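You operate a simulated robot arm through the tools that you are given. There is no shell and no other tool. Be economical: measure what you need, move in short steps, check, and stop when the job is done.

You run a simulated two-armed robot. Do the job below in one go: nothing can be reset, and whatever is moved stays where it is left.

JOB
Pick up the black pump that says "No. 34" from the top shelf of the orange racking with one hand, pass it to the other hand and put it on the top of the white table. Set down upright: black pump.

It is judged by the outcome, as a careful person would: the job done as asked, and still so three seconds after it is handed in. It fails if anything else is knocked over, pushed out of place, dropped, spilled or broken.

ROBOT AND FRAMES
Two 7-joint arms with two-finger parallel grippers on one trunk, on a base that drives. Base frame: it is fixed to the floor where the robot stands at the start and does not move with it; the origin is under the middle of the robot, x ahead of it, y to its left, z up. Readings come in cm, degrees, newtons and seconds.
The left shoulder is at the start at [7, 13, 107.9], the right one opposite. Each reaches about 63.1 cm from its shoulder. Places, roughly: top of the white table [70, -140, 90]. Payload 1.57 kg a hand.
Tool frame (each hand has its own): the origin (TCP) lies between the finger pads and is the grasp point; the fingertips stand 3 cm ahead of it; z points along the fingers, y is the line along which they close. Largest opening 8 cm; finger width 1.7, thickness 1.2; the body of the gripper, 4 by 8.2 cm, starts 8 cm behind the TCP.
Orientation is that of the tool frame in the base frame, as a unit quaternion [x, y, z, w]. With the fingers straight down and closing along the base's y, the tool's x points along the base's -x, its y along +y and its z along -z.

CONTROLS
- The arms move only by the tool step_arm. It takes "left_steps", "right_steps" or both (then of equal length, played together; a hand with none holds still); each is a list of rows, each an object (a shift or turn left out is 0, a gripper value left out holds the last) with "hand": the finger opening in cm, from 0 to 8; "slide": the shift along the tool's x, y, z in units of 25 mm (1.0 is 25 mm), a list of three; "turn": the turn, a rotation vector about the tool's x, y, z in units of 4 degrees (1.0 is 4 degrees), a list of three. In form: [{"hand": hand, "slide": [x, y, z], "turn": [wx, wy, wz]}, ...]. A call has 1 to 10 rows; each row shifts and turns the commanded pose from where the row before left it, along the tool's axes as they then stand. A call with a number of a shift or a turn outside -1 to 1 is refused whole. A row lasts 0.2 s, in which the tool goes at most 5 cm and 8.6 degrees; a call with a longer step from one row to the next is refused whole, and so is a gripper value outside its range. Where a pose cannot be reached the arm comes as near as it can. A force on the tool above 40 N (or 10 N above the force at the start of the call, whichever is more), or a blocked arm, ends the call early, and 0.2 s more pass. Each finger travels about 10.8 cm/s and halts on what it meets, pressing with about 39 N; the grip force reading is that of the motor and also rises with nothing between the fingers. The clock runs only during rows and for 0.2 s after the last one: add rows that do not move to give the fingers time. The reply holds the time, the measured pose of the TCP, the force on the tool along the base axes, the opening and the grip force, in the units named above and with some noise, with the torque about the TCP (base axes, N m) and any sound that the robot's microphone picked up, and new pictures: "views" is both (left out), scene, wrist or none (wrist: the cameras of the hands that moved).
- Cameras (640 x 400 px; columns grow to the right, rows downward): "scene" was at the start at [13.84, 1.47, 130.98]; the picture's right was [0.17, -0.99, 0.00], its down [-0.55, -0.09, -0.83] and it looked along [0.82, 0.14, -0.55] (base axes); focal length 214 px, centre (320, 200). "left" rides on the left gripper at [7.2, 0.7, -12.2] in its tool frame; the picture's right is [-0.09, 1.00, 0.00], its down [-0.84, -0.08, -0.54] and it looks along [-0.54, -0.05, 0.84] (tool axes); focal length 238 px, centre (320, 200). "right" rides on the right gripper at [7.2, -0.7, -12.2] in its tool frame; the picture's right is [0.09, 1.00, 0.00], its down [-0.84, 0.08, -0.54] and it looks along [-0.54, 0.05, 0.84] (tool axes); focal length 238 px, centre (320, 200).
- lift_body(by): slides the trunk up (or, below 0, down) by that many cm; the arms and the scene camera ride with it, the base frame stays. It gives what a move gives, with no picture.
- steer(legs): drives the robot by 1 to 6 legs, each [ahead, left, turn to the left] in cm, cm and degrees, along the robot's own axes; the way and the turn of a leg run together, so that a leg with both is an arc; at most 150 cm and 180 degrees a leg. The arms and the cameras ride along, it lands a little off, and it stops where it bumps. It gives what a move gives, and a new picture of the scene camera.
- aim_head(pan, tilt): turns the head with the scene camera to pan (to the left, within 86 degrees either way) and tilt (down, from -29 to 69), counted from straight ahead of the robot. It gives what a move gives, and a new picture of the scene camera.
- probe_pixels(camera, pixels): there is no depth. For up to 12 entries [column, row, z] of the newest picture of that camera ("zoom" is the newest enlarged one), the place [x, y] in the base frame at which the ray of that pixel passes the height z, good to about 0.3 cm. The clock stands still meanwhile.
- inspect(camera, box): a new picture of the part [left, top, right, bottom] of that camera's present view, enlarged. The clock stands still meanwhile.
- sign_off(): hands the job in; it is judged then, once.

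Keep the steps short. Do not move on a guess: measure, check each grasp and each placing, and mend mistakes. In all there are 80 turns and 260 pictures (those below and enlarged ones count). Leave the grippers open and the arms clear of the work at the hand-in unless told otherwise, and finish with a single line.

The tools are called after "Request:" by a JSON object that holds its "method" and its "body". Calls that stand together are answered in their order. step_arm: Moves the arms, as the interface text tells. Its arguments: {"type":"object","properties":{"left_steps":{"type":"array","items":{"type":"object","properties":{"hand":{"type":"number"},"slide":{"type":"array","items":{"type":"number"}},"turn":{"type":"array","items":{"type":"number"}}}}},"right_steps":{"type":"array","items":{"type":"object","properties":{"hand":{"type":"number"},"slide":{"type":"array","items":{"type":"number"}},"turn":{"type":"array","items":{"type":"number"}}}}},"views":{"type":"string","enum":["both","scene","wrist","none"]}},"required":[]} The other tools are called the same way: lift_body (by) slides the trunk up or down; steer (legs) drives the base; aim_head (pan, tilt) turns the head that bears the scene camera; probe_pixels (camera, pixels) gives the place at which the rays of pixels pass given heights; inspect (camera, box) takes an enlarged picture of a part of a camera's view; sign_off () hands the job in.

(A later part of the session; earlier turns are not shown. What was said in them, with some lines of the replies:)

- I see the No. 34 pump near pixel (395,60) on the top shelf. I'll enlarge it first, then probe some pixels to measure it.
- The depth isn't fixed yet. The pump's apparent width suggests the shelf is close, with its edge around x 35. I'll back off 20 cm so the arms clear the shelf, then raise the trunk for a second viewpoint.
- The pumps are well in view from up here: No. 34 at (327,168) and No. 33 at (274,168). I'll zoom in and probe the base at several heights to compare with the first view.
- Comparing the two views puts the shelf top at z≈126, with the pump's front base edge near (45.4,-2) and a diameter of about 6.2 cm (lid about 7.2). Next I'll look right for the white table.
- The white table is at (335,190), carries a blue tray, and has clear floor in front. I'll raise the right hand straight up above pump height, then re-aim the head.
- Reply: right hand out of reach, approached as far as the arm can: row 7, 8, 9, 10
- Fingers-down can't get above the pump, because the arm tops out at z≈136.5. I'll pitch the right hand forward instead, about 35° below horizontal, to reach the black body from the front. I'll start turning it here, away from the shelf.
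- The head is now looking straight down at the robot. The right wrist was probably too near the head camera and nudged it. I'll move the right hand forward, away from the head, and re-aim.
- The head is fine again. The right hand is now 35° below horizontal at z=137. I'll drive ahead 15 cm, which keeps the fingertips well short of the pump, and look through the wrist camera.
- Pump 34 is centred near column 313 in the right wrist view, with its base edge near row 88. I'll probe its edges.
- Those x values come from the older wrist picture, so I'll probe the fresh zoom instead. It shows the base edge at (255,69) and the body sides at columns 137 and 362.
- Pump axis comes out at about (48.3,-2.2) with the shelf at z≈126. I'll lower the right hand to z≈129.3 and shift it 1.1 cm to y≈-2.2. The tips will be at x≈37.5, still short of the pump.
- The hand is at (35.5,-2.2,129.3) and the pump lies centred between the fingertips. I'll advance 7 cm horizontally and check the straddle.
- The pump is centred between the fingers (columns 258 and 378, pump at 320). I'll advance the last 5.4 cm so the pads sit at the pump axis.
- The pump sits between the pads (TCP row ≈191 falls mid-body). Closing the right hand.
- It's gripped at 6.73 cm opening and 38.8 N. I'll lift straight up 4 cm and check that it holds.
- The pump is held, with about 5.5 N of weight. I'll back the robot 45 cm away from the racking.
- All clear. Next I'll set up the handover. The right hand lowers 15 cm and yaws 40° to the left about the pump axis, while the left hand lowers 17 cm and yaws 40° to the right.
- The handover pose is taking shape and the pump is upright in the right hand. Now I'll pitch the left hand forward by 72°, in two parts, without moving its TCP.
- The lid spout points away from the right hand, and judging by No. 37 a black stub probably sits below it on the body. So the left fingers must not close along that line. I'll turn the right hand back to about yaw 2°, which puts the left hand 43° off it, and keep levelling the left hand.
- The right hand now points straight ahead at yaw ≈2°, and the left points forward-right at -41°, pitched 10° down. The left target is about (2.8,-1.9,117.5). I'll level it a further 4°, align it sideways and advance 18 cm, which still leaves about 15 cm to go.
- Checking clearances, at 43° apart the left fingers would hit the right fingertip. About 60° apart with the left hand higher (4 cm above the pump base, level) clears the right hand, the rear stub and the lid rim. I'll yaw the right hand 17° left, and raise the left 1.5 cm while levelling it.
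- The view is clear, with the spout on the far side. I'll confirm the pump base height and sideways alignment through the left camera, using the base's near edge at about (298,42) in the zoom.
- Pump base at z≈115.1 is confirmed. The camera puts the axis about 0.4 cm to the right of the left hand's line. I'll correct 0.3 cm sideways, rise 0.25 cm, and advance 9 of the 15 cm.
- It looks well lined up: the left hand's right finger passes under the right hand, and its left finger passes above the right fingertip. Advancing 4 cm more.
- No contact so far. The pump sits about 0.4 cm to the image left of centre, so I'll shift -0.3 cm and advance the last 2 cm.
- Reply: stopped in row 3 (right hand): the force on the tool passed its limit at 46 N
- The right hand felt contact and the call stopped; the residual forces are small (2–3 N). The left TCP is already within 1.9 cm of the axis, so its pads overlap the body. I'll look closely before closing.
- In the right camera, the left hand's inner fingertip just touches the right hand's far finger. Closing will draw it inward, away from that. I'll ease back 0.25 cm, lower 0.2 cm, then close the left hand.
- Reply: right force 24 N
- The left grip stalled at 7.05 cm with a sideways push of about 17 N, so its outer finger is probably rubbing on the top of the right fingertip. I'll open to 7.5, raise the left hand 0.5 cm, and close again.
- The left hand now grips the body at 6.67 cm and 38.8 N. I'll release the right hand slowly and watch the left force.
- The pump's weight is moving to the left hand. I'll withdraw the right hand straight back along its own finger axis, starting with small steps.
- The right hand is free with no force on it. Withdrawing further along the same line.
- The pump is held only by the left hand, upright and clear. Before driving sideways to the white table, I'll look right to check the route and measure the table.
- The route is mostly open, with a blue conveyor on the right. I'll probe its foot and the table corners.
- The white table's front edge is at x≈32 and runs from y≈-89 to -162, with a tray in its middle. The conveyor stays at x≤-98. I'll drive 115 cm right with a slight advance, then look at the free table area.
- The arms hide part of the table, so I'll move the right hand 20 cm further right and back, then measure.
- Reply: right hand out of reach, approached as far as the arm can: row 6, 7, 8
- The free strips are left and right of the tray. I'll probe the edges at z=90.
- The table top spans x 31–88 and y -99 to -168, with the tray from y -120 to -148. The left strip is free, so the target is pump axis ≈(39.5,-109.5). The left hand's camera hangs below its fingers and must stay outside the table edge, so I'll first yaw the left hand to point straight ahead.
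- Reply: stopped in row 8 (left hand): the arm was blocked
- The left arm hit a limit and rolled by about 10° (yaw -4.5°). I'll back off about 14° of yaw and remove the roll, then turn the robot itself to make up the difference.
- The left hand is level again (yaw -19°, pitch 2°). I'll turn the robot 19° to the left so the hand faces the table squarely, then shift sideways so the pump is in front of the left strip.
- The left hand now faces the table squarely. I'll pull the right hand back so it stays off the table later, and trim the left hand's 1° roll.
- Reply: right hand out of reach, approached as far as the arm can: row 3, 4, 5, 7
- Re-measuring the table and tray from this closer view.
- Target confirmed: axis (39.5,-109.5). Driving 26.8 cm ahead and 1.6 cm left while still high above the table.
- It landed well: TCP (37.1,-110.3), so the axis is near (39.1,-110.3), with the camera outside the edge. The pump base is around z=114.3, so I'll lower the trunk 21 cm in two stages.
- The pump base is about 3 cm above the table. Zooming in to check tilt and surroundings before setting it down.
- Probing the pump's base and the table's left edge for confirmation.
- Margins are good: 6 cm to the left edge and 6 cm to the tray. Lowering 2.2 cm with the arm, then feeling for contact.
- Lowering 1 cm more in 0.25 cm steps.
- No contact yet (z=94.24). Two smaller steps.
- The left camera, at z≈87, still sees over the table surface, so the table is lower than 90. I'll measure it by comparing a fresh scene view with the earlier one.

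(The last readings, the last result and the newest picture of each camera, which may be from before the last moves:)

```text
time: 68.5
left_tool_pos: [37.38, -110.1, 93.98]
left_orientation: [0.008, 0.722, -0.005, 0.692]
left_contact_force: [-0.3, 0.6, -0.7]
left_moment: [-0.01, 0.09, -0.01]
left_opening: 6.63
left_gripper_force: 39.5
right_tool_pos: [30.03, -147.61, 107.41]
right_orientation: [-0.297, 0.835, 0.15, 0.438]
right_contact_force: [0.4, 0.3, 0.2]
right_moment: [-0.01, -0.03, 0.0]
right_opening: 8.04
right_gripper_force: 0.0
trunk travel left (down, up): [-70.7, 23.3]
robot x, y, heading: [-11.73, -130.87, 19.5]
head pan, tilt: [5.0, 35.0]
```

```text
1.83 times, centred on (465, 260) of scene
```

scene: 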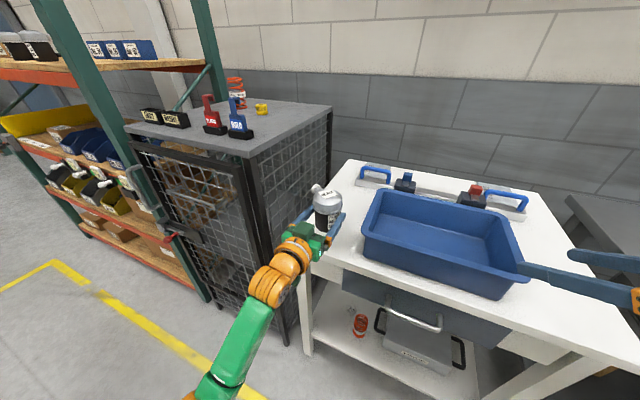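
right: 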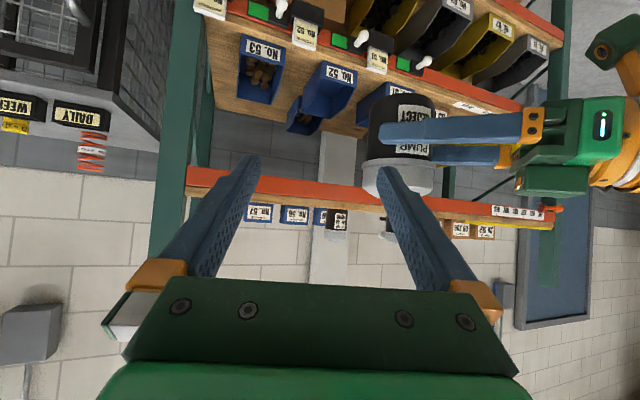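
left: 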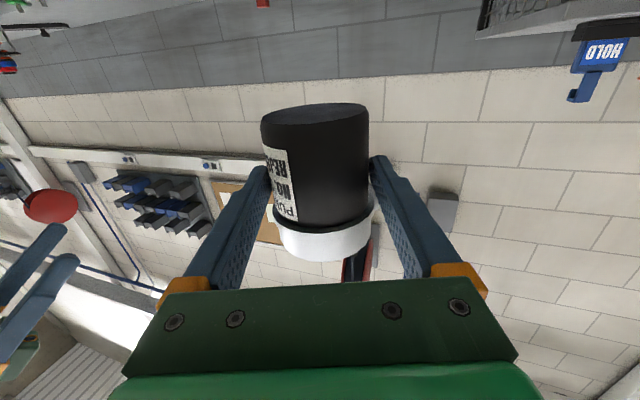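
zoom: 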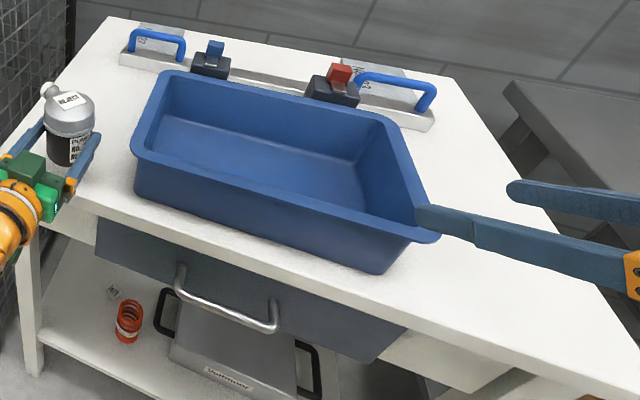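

Request:
{"method": "probe_pixels", "body": {"camera": "zoom", "pixels": [[380, 273, 90], [380, 273, 85], [380, 273, 80], [108, 17, 90], [108, 17, 85], [108, 17, 80], [450, 78, 90], [450, 78, 85], [450, 78, 80], [135, 190, 85], [300, 285, 90], [300, 285, 85]]}}

```text
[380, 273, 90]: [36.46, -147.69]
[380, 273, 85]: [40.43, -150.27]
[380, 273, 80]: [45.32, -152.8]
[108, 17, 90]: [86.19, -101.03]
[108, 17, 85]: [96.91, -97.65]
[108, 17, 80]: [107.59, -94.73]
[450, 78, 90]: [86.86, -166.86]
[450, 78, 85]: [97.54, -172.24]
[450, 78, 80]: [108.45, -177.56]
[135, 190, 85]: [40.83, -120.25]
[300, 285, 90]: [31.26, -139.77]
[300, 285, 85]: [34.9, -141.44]
```

The geometry conflicts, so I'll look at the full left view for the table surface itself.

Request:
{"method": "inspect", "body": {"camera": "left", "box": [0, 0, 640, 400]}}

Request:
{"method": "inspect", "body": {"camera": "scene", "box": [270, 180, 370, 243]}}

```text
1.00 times, centred on (320, 200) of left (not enlarged: the box is as wide or as high as the picture)
```

zoom: 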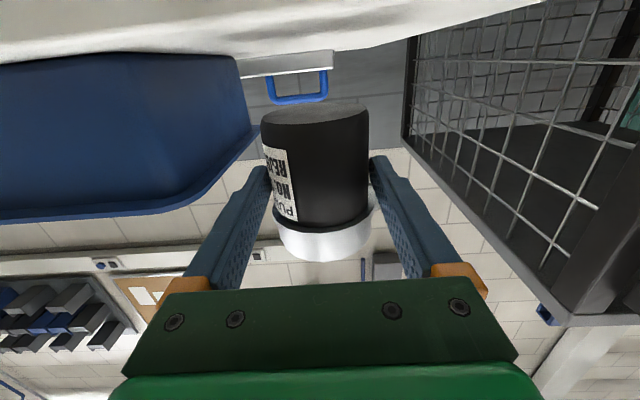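

```text
6.35 times, centred on (320, 212) of scene
```

zoom: 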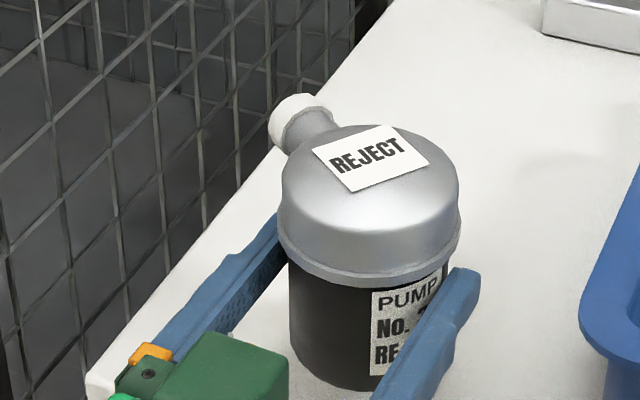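

The table surface is really at z≈85–85.5, so its front edge is at x≈35. The pump axis at x 39.4 is too near that edge, so I'll move forward 4.5 cm before lowering. The camera housing still stays outside the edge.

Request:
{"method": "step_arm", "body": {"left_steps": [{"slide": [-0.03, 0, 0.6]}, {"slide": [-0.03, 0, 0.6]}, {"slide": [-0.03, 0, 0.6]}, {}], "views": "none"}}

Request:
{"method": "inspect", "body": {"camera": "left", "box": [0, 0, 640, 400]}}

```text
time: 69.5
left_tool_pos: [41.95, -110.0, 94.03]
left_orientation: [0.008, 0.722, -0.006, 0.692]
left_contact_force: [0.6, -0.6, 0.4]
left_moment: [-0.03, 0.14, 0.0]
left_opening: 6.64
left_gripper_force: 39.2
right_tool_pos: [30.06, -147.54, 107.45]
right_orientation: [-0.296, 0.835, 0.15, 0.439]
right_contact_force: [-0.5, 0.4, -0.7]
right_moment: [0.01, 0.0, 0.03]
right_opening: 8.01
right_gripper_force: 0.2
trunk travel left (down, up): [-70.7, 23.3]
robot x, y, heading: [-11.79, -130.83, 19.5]
head pan, tilt: [5.0, 35.0]
```

```text
1.00 times, centred on (320, 200) of left (not enlarged: the box is as wide or as high as the picture)
```

zoom: 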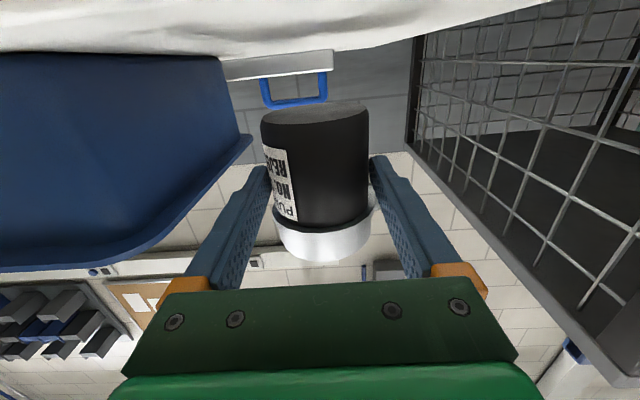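

Lowering 3 cm now.

Request:
{"method": "step_arm", "body": {"left_steps": [{"slide": [0.3, 0, 0.012]}, {"slide": [0.3, 0, 0.012]}, {"slide": [0.3, 0, 0.012]}, {"slide": [0.3, 0, 0.012]}], "views": "wrist"}}

Request:
{"method": "inspect", "body": {"camera": "scene", "box": [250, 160, 410, 260]}}

```text
time: 70.5
left_tool_pos: [42.02, -110.09, 91.14]
left_orientation: [0.008, 0.722, -0.007, 0.692]
left_contact_force: [0.3, 0.1, 0.1]
left_moment: [-0.01, 0.1, 0.01]
left_opening: 6.64
left_gripper_force: 38.9
right_tool_pos: [30.11, -147.56, 107.3]
right_orientation: [-0.296, 0.835, 0.15, 0.439]
right_contact_force: [-0.4, -1.1, -0.5]
right_moment: [0.02, 0.0, -0.03]
right_opening: 7.99
right_gripper_force: 0.0
trunk travel left (down, up): [-70.7, 23.3]
robot x, y, heading: [-11.47, -130.77, 19.4]
head pan, tilt: [5.0, 35.0]
```

left: 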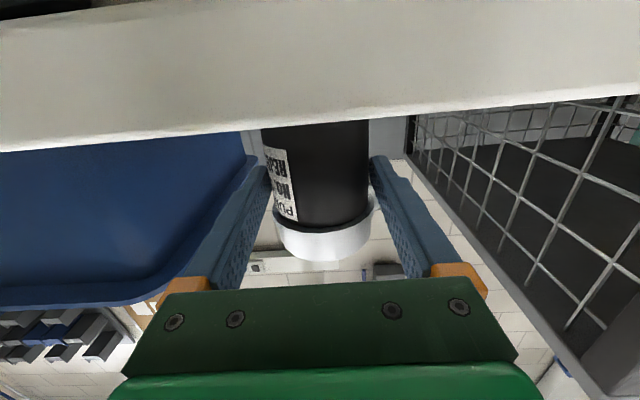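

```text
4.00 times, centred on (330, 210) of scene
```

zoom: 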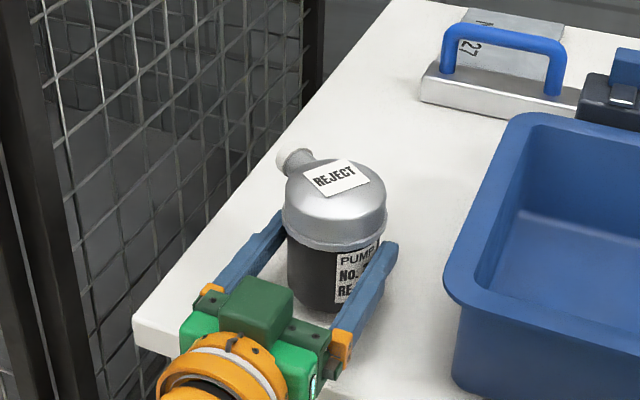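

The front edge shows at row ≈122, putting the top at z≈85.7, and the pump base is near 87. I'll lower gently in 0.25 cm steps.

Request:
{"method": "step_arm", "body": {"left_steps": [{"slide": [0.1, 0, 0.004]}, {"slide": [0.1, 0, 0.004]}, {"slide": [0.1, 0, 0.004]}, {"slide": [0.08, 0, 0.004]}], "views": "none"}}

```text
time: 71.5
left_tool_pos: [41.83, -110.27, 90.32]
left_orientation: [0.009, 0.721, -0.006, 0.693]
left_contact_force: [-0.4, -0.7, 0.0]
left_moment: [0.0, 0.11, 0.01]
left_opening: 6.63
left_gripper_force: 38.2
right_tool_pos: [29.98, -147.6, 107.38]
right_orientation: [-0.296, 0.835, 0.15, 0.438]
right_contact_force: [-0.5, 0.1, -0.6]
right_moment: [-0.01, 0.01, -0.04]
right_opening: 8.0
right_gripper_force: 0.0
trunk travel left (down, up): [-70.7, 23.3]
robot x, y, heading: [-12.14, -131.02, 19.4]
head pan, tilt: [5.0, 35.0]
```

Request:
{"method": "step_arm", "body": {"left_steps": [{"slide": [0.08, 0, 0.004]}, {"slide": [0.08, 0, 0.004]}], "views": "none"}}

Request:
{"method": "inspect", "body": {"camera": "left", "box": [200, 60, 460, 222]}}

```text
time: 72.1
left_tool_pos: [41.68, -110.34, 90.11]
left_orientation: [0.009, 0.72, -0.006, 0.694]
left_contact_force: [4.3, -0.1, 6.5]
left_moment: [-0.1, 0.08, -0.01]
left_opening: 6.63
left_gripper_force: 39.5
right_tool_pos: [29.82, -147.73, 107.4]
right_orientation: [-0.296, 0.835, 0.15, 0.439]
right_contact_force: [-0.1, -0.4, 0.6]
right_moment: [-0.05, -0.01, -0.02]
right_opening: 7.99
right_gripper_force: 0.0
trunk travel left (down, up): [-70.7, 23.3]
robot x, y, heading: [-11.89, -131.08, 19.8]
head pan, tilt: [5.0, 35.0]
```

```text
2.46 times, centred on (330, 141) of left
```

zoom: 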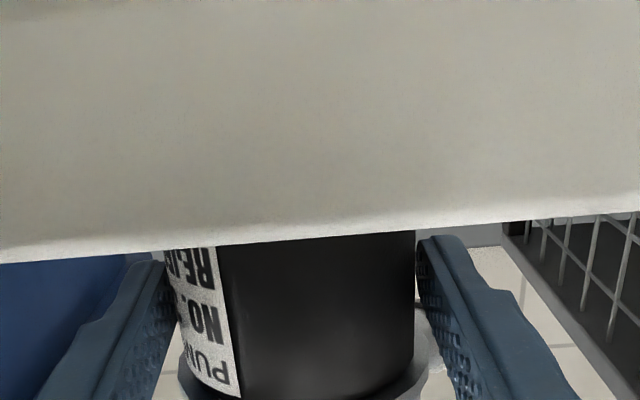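

Contact: +6.5 N upward at z=90.11, so the pump is on the table. Opening the left hand slowly.

Request:
{"method": "step_arm", "body": {"left_steps": [{"hand": 6.8}, {"hand": 7.1}, {"hand": 7.5}, {"hand": 8}, {"hand": 8}], "views": "wrist"}}

Request:
{"method": "inspect", "body": {"camera": "scene", "box": [250, 160, 410, 260]}}

```text
time: 73.3
left_tool_pos: [41.64, -110.19, 89.96]
left_orientation: [0.008, 0.721, -0.006, 0.693]
left_contact_force: [-0.5, 0.0, -0.1]
left_moment: [0.01, 0.01, -0.01]
left_opening: 8.0
left_gripper_force: 0.0
right_tool_pos: [29.98, -147.66, 107.42]
right_orientation: [-0.296, 0.835, 0.15, 0.439]
right_contact_force: [0.5, -0.6, -0.3]
right_moment: [-0.04, 0.01, 0.03]
right_opening: 8.0
right_gripper_force: 0.0
trunk travel left (down, up): [-70.7, 23.3]
robot x, y, heading: [-12.07, -131.29, 19.5]
head pan, tilt: [5.0, 35.0]
```

left: 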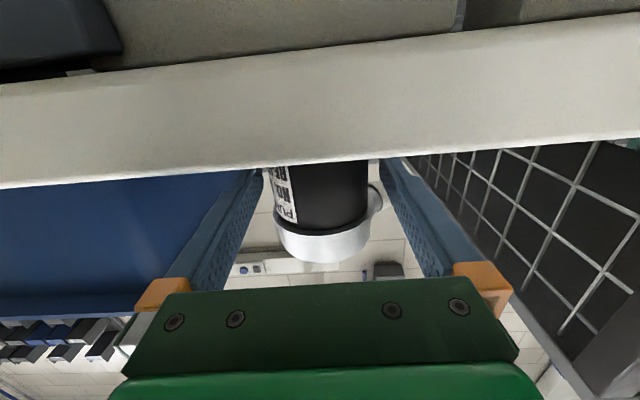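

```text
4.00 times, centred on (330, 210) of scene
```

zoom: 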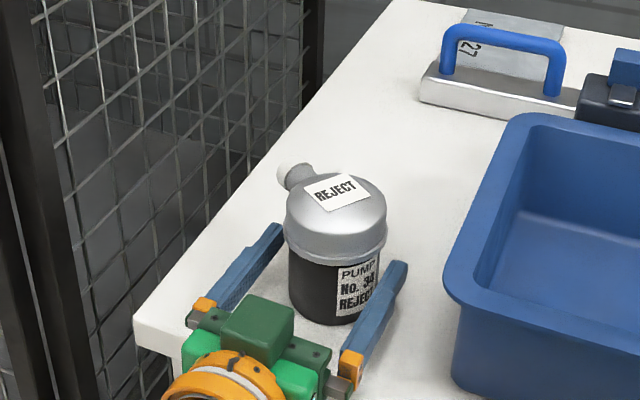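

The pump stands upright and released. Withdrawing the left hand straight back.

Request:
{"method": "step_arm", "body": {"left_steps": [{"slide": [0.02, 0, -0.4]}, {"slide": [0.03, 0, -0.7]}, {"slide": [0.04, 0, -0.9]}, {"slide": [0.04, 0, -0.9]}, {"slide": [0.04, 0, -0.9]}, {"slide": [0.04, 0, -0.9]}], "views": "scene"}}

Request:
{"method": "inspect", "body": {"camera": "scene", "box": [250, 160, 410, 260]}}

```text
time: 74.7
left_tool_pos: [29.95, -110.0, 90.03]
left_orientation: [0.009, 0.721, -0.006, 0.693]
left_contact_force: [-0.5, 0.2, 0.0]
left_moment: [-0.01, 0.01, 0.01]
left_opening: 8.0
left_gripper_force: 0.1
right_tool_pos: [29.85, -147.68, 107.41]
right_orientation: [-0.296, 0.835, 0.15, 0.439]
right_contact_force: [0.1, 0.5, -0.7]
right_moment: [0.0, 0.0, 0.01]
right_opening: 8.0
right_gripper_force: 0.0
trunk travel left (down, up): [-70.7, 23.3]
robot x, y, heading: [-11.91, -130.79, 19.4]
head pan, tilt: [5.0, 35.0]
```

scene: 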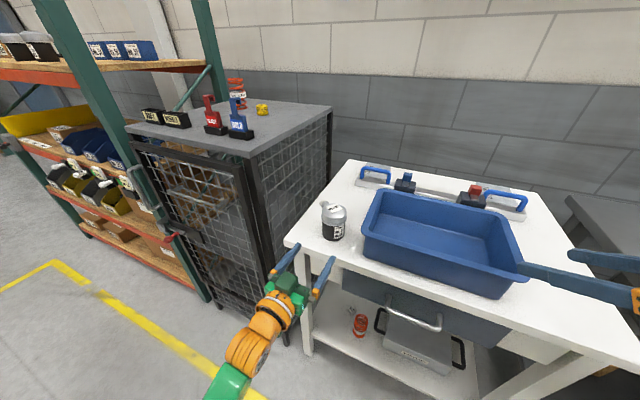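

```text
4.00 times, centred on (330, 210) of scene
```

zoom: 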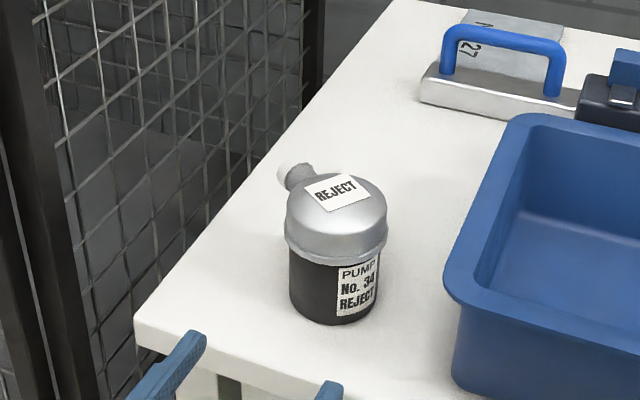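

The pump is upright on the table, well inside its edges, and the left hand is free. I'll back the robot 20 cm so both arms are clear of the table, then take a final look.

Request:
{"method": "steer", "body": {"legs": [[-20, 0, 0]]}}

```text
time: 76.3
left_tool_pos: [10.11, -117.16, 89.98]
left_orientation: [0.009, 0.721, -0.007, 0.693]
left_contact_force: [0.9, -0.4, -0.3]
left_moment: [0.01, -0.03, -0.02]
left_opening: 8.0
left_gripper_force: 0.1
right_tool_pos: [10.0, -154.75, 107.3]
right_orientation: [-0.294, 0.836, 0.149, 0.439]
right_contact_force: [-0.4, -0.2, -0.1]
right_moment: [0.01, 0.01, -0.01]
right_opening: 7.98
right_gripper_force: 0.1
trunk travel left (down, up): [-70.7, 23.3]
robot x, y, heading: [-31.72, -138.24, 19.4]
head pan, tilt: [5.0, 35.0]
```

scene: 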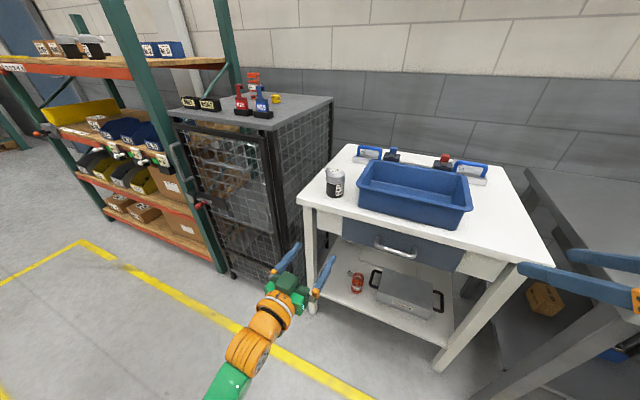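

The pump stands upright on the white table, nothing else has moved, the grippers are open and both arms are clear. Handing in.

Request:
{"method": "sign_off", "body": {}}

```text
The job is handed in.
```

The black pump No. 34 was picked from the top shelf with the right hand, passed to the left hand, and set upright on the white table, with nothing else disturbed.
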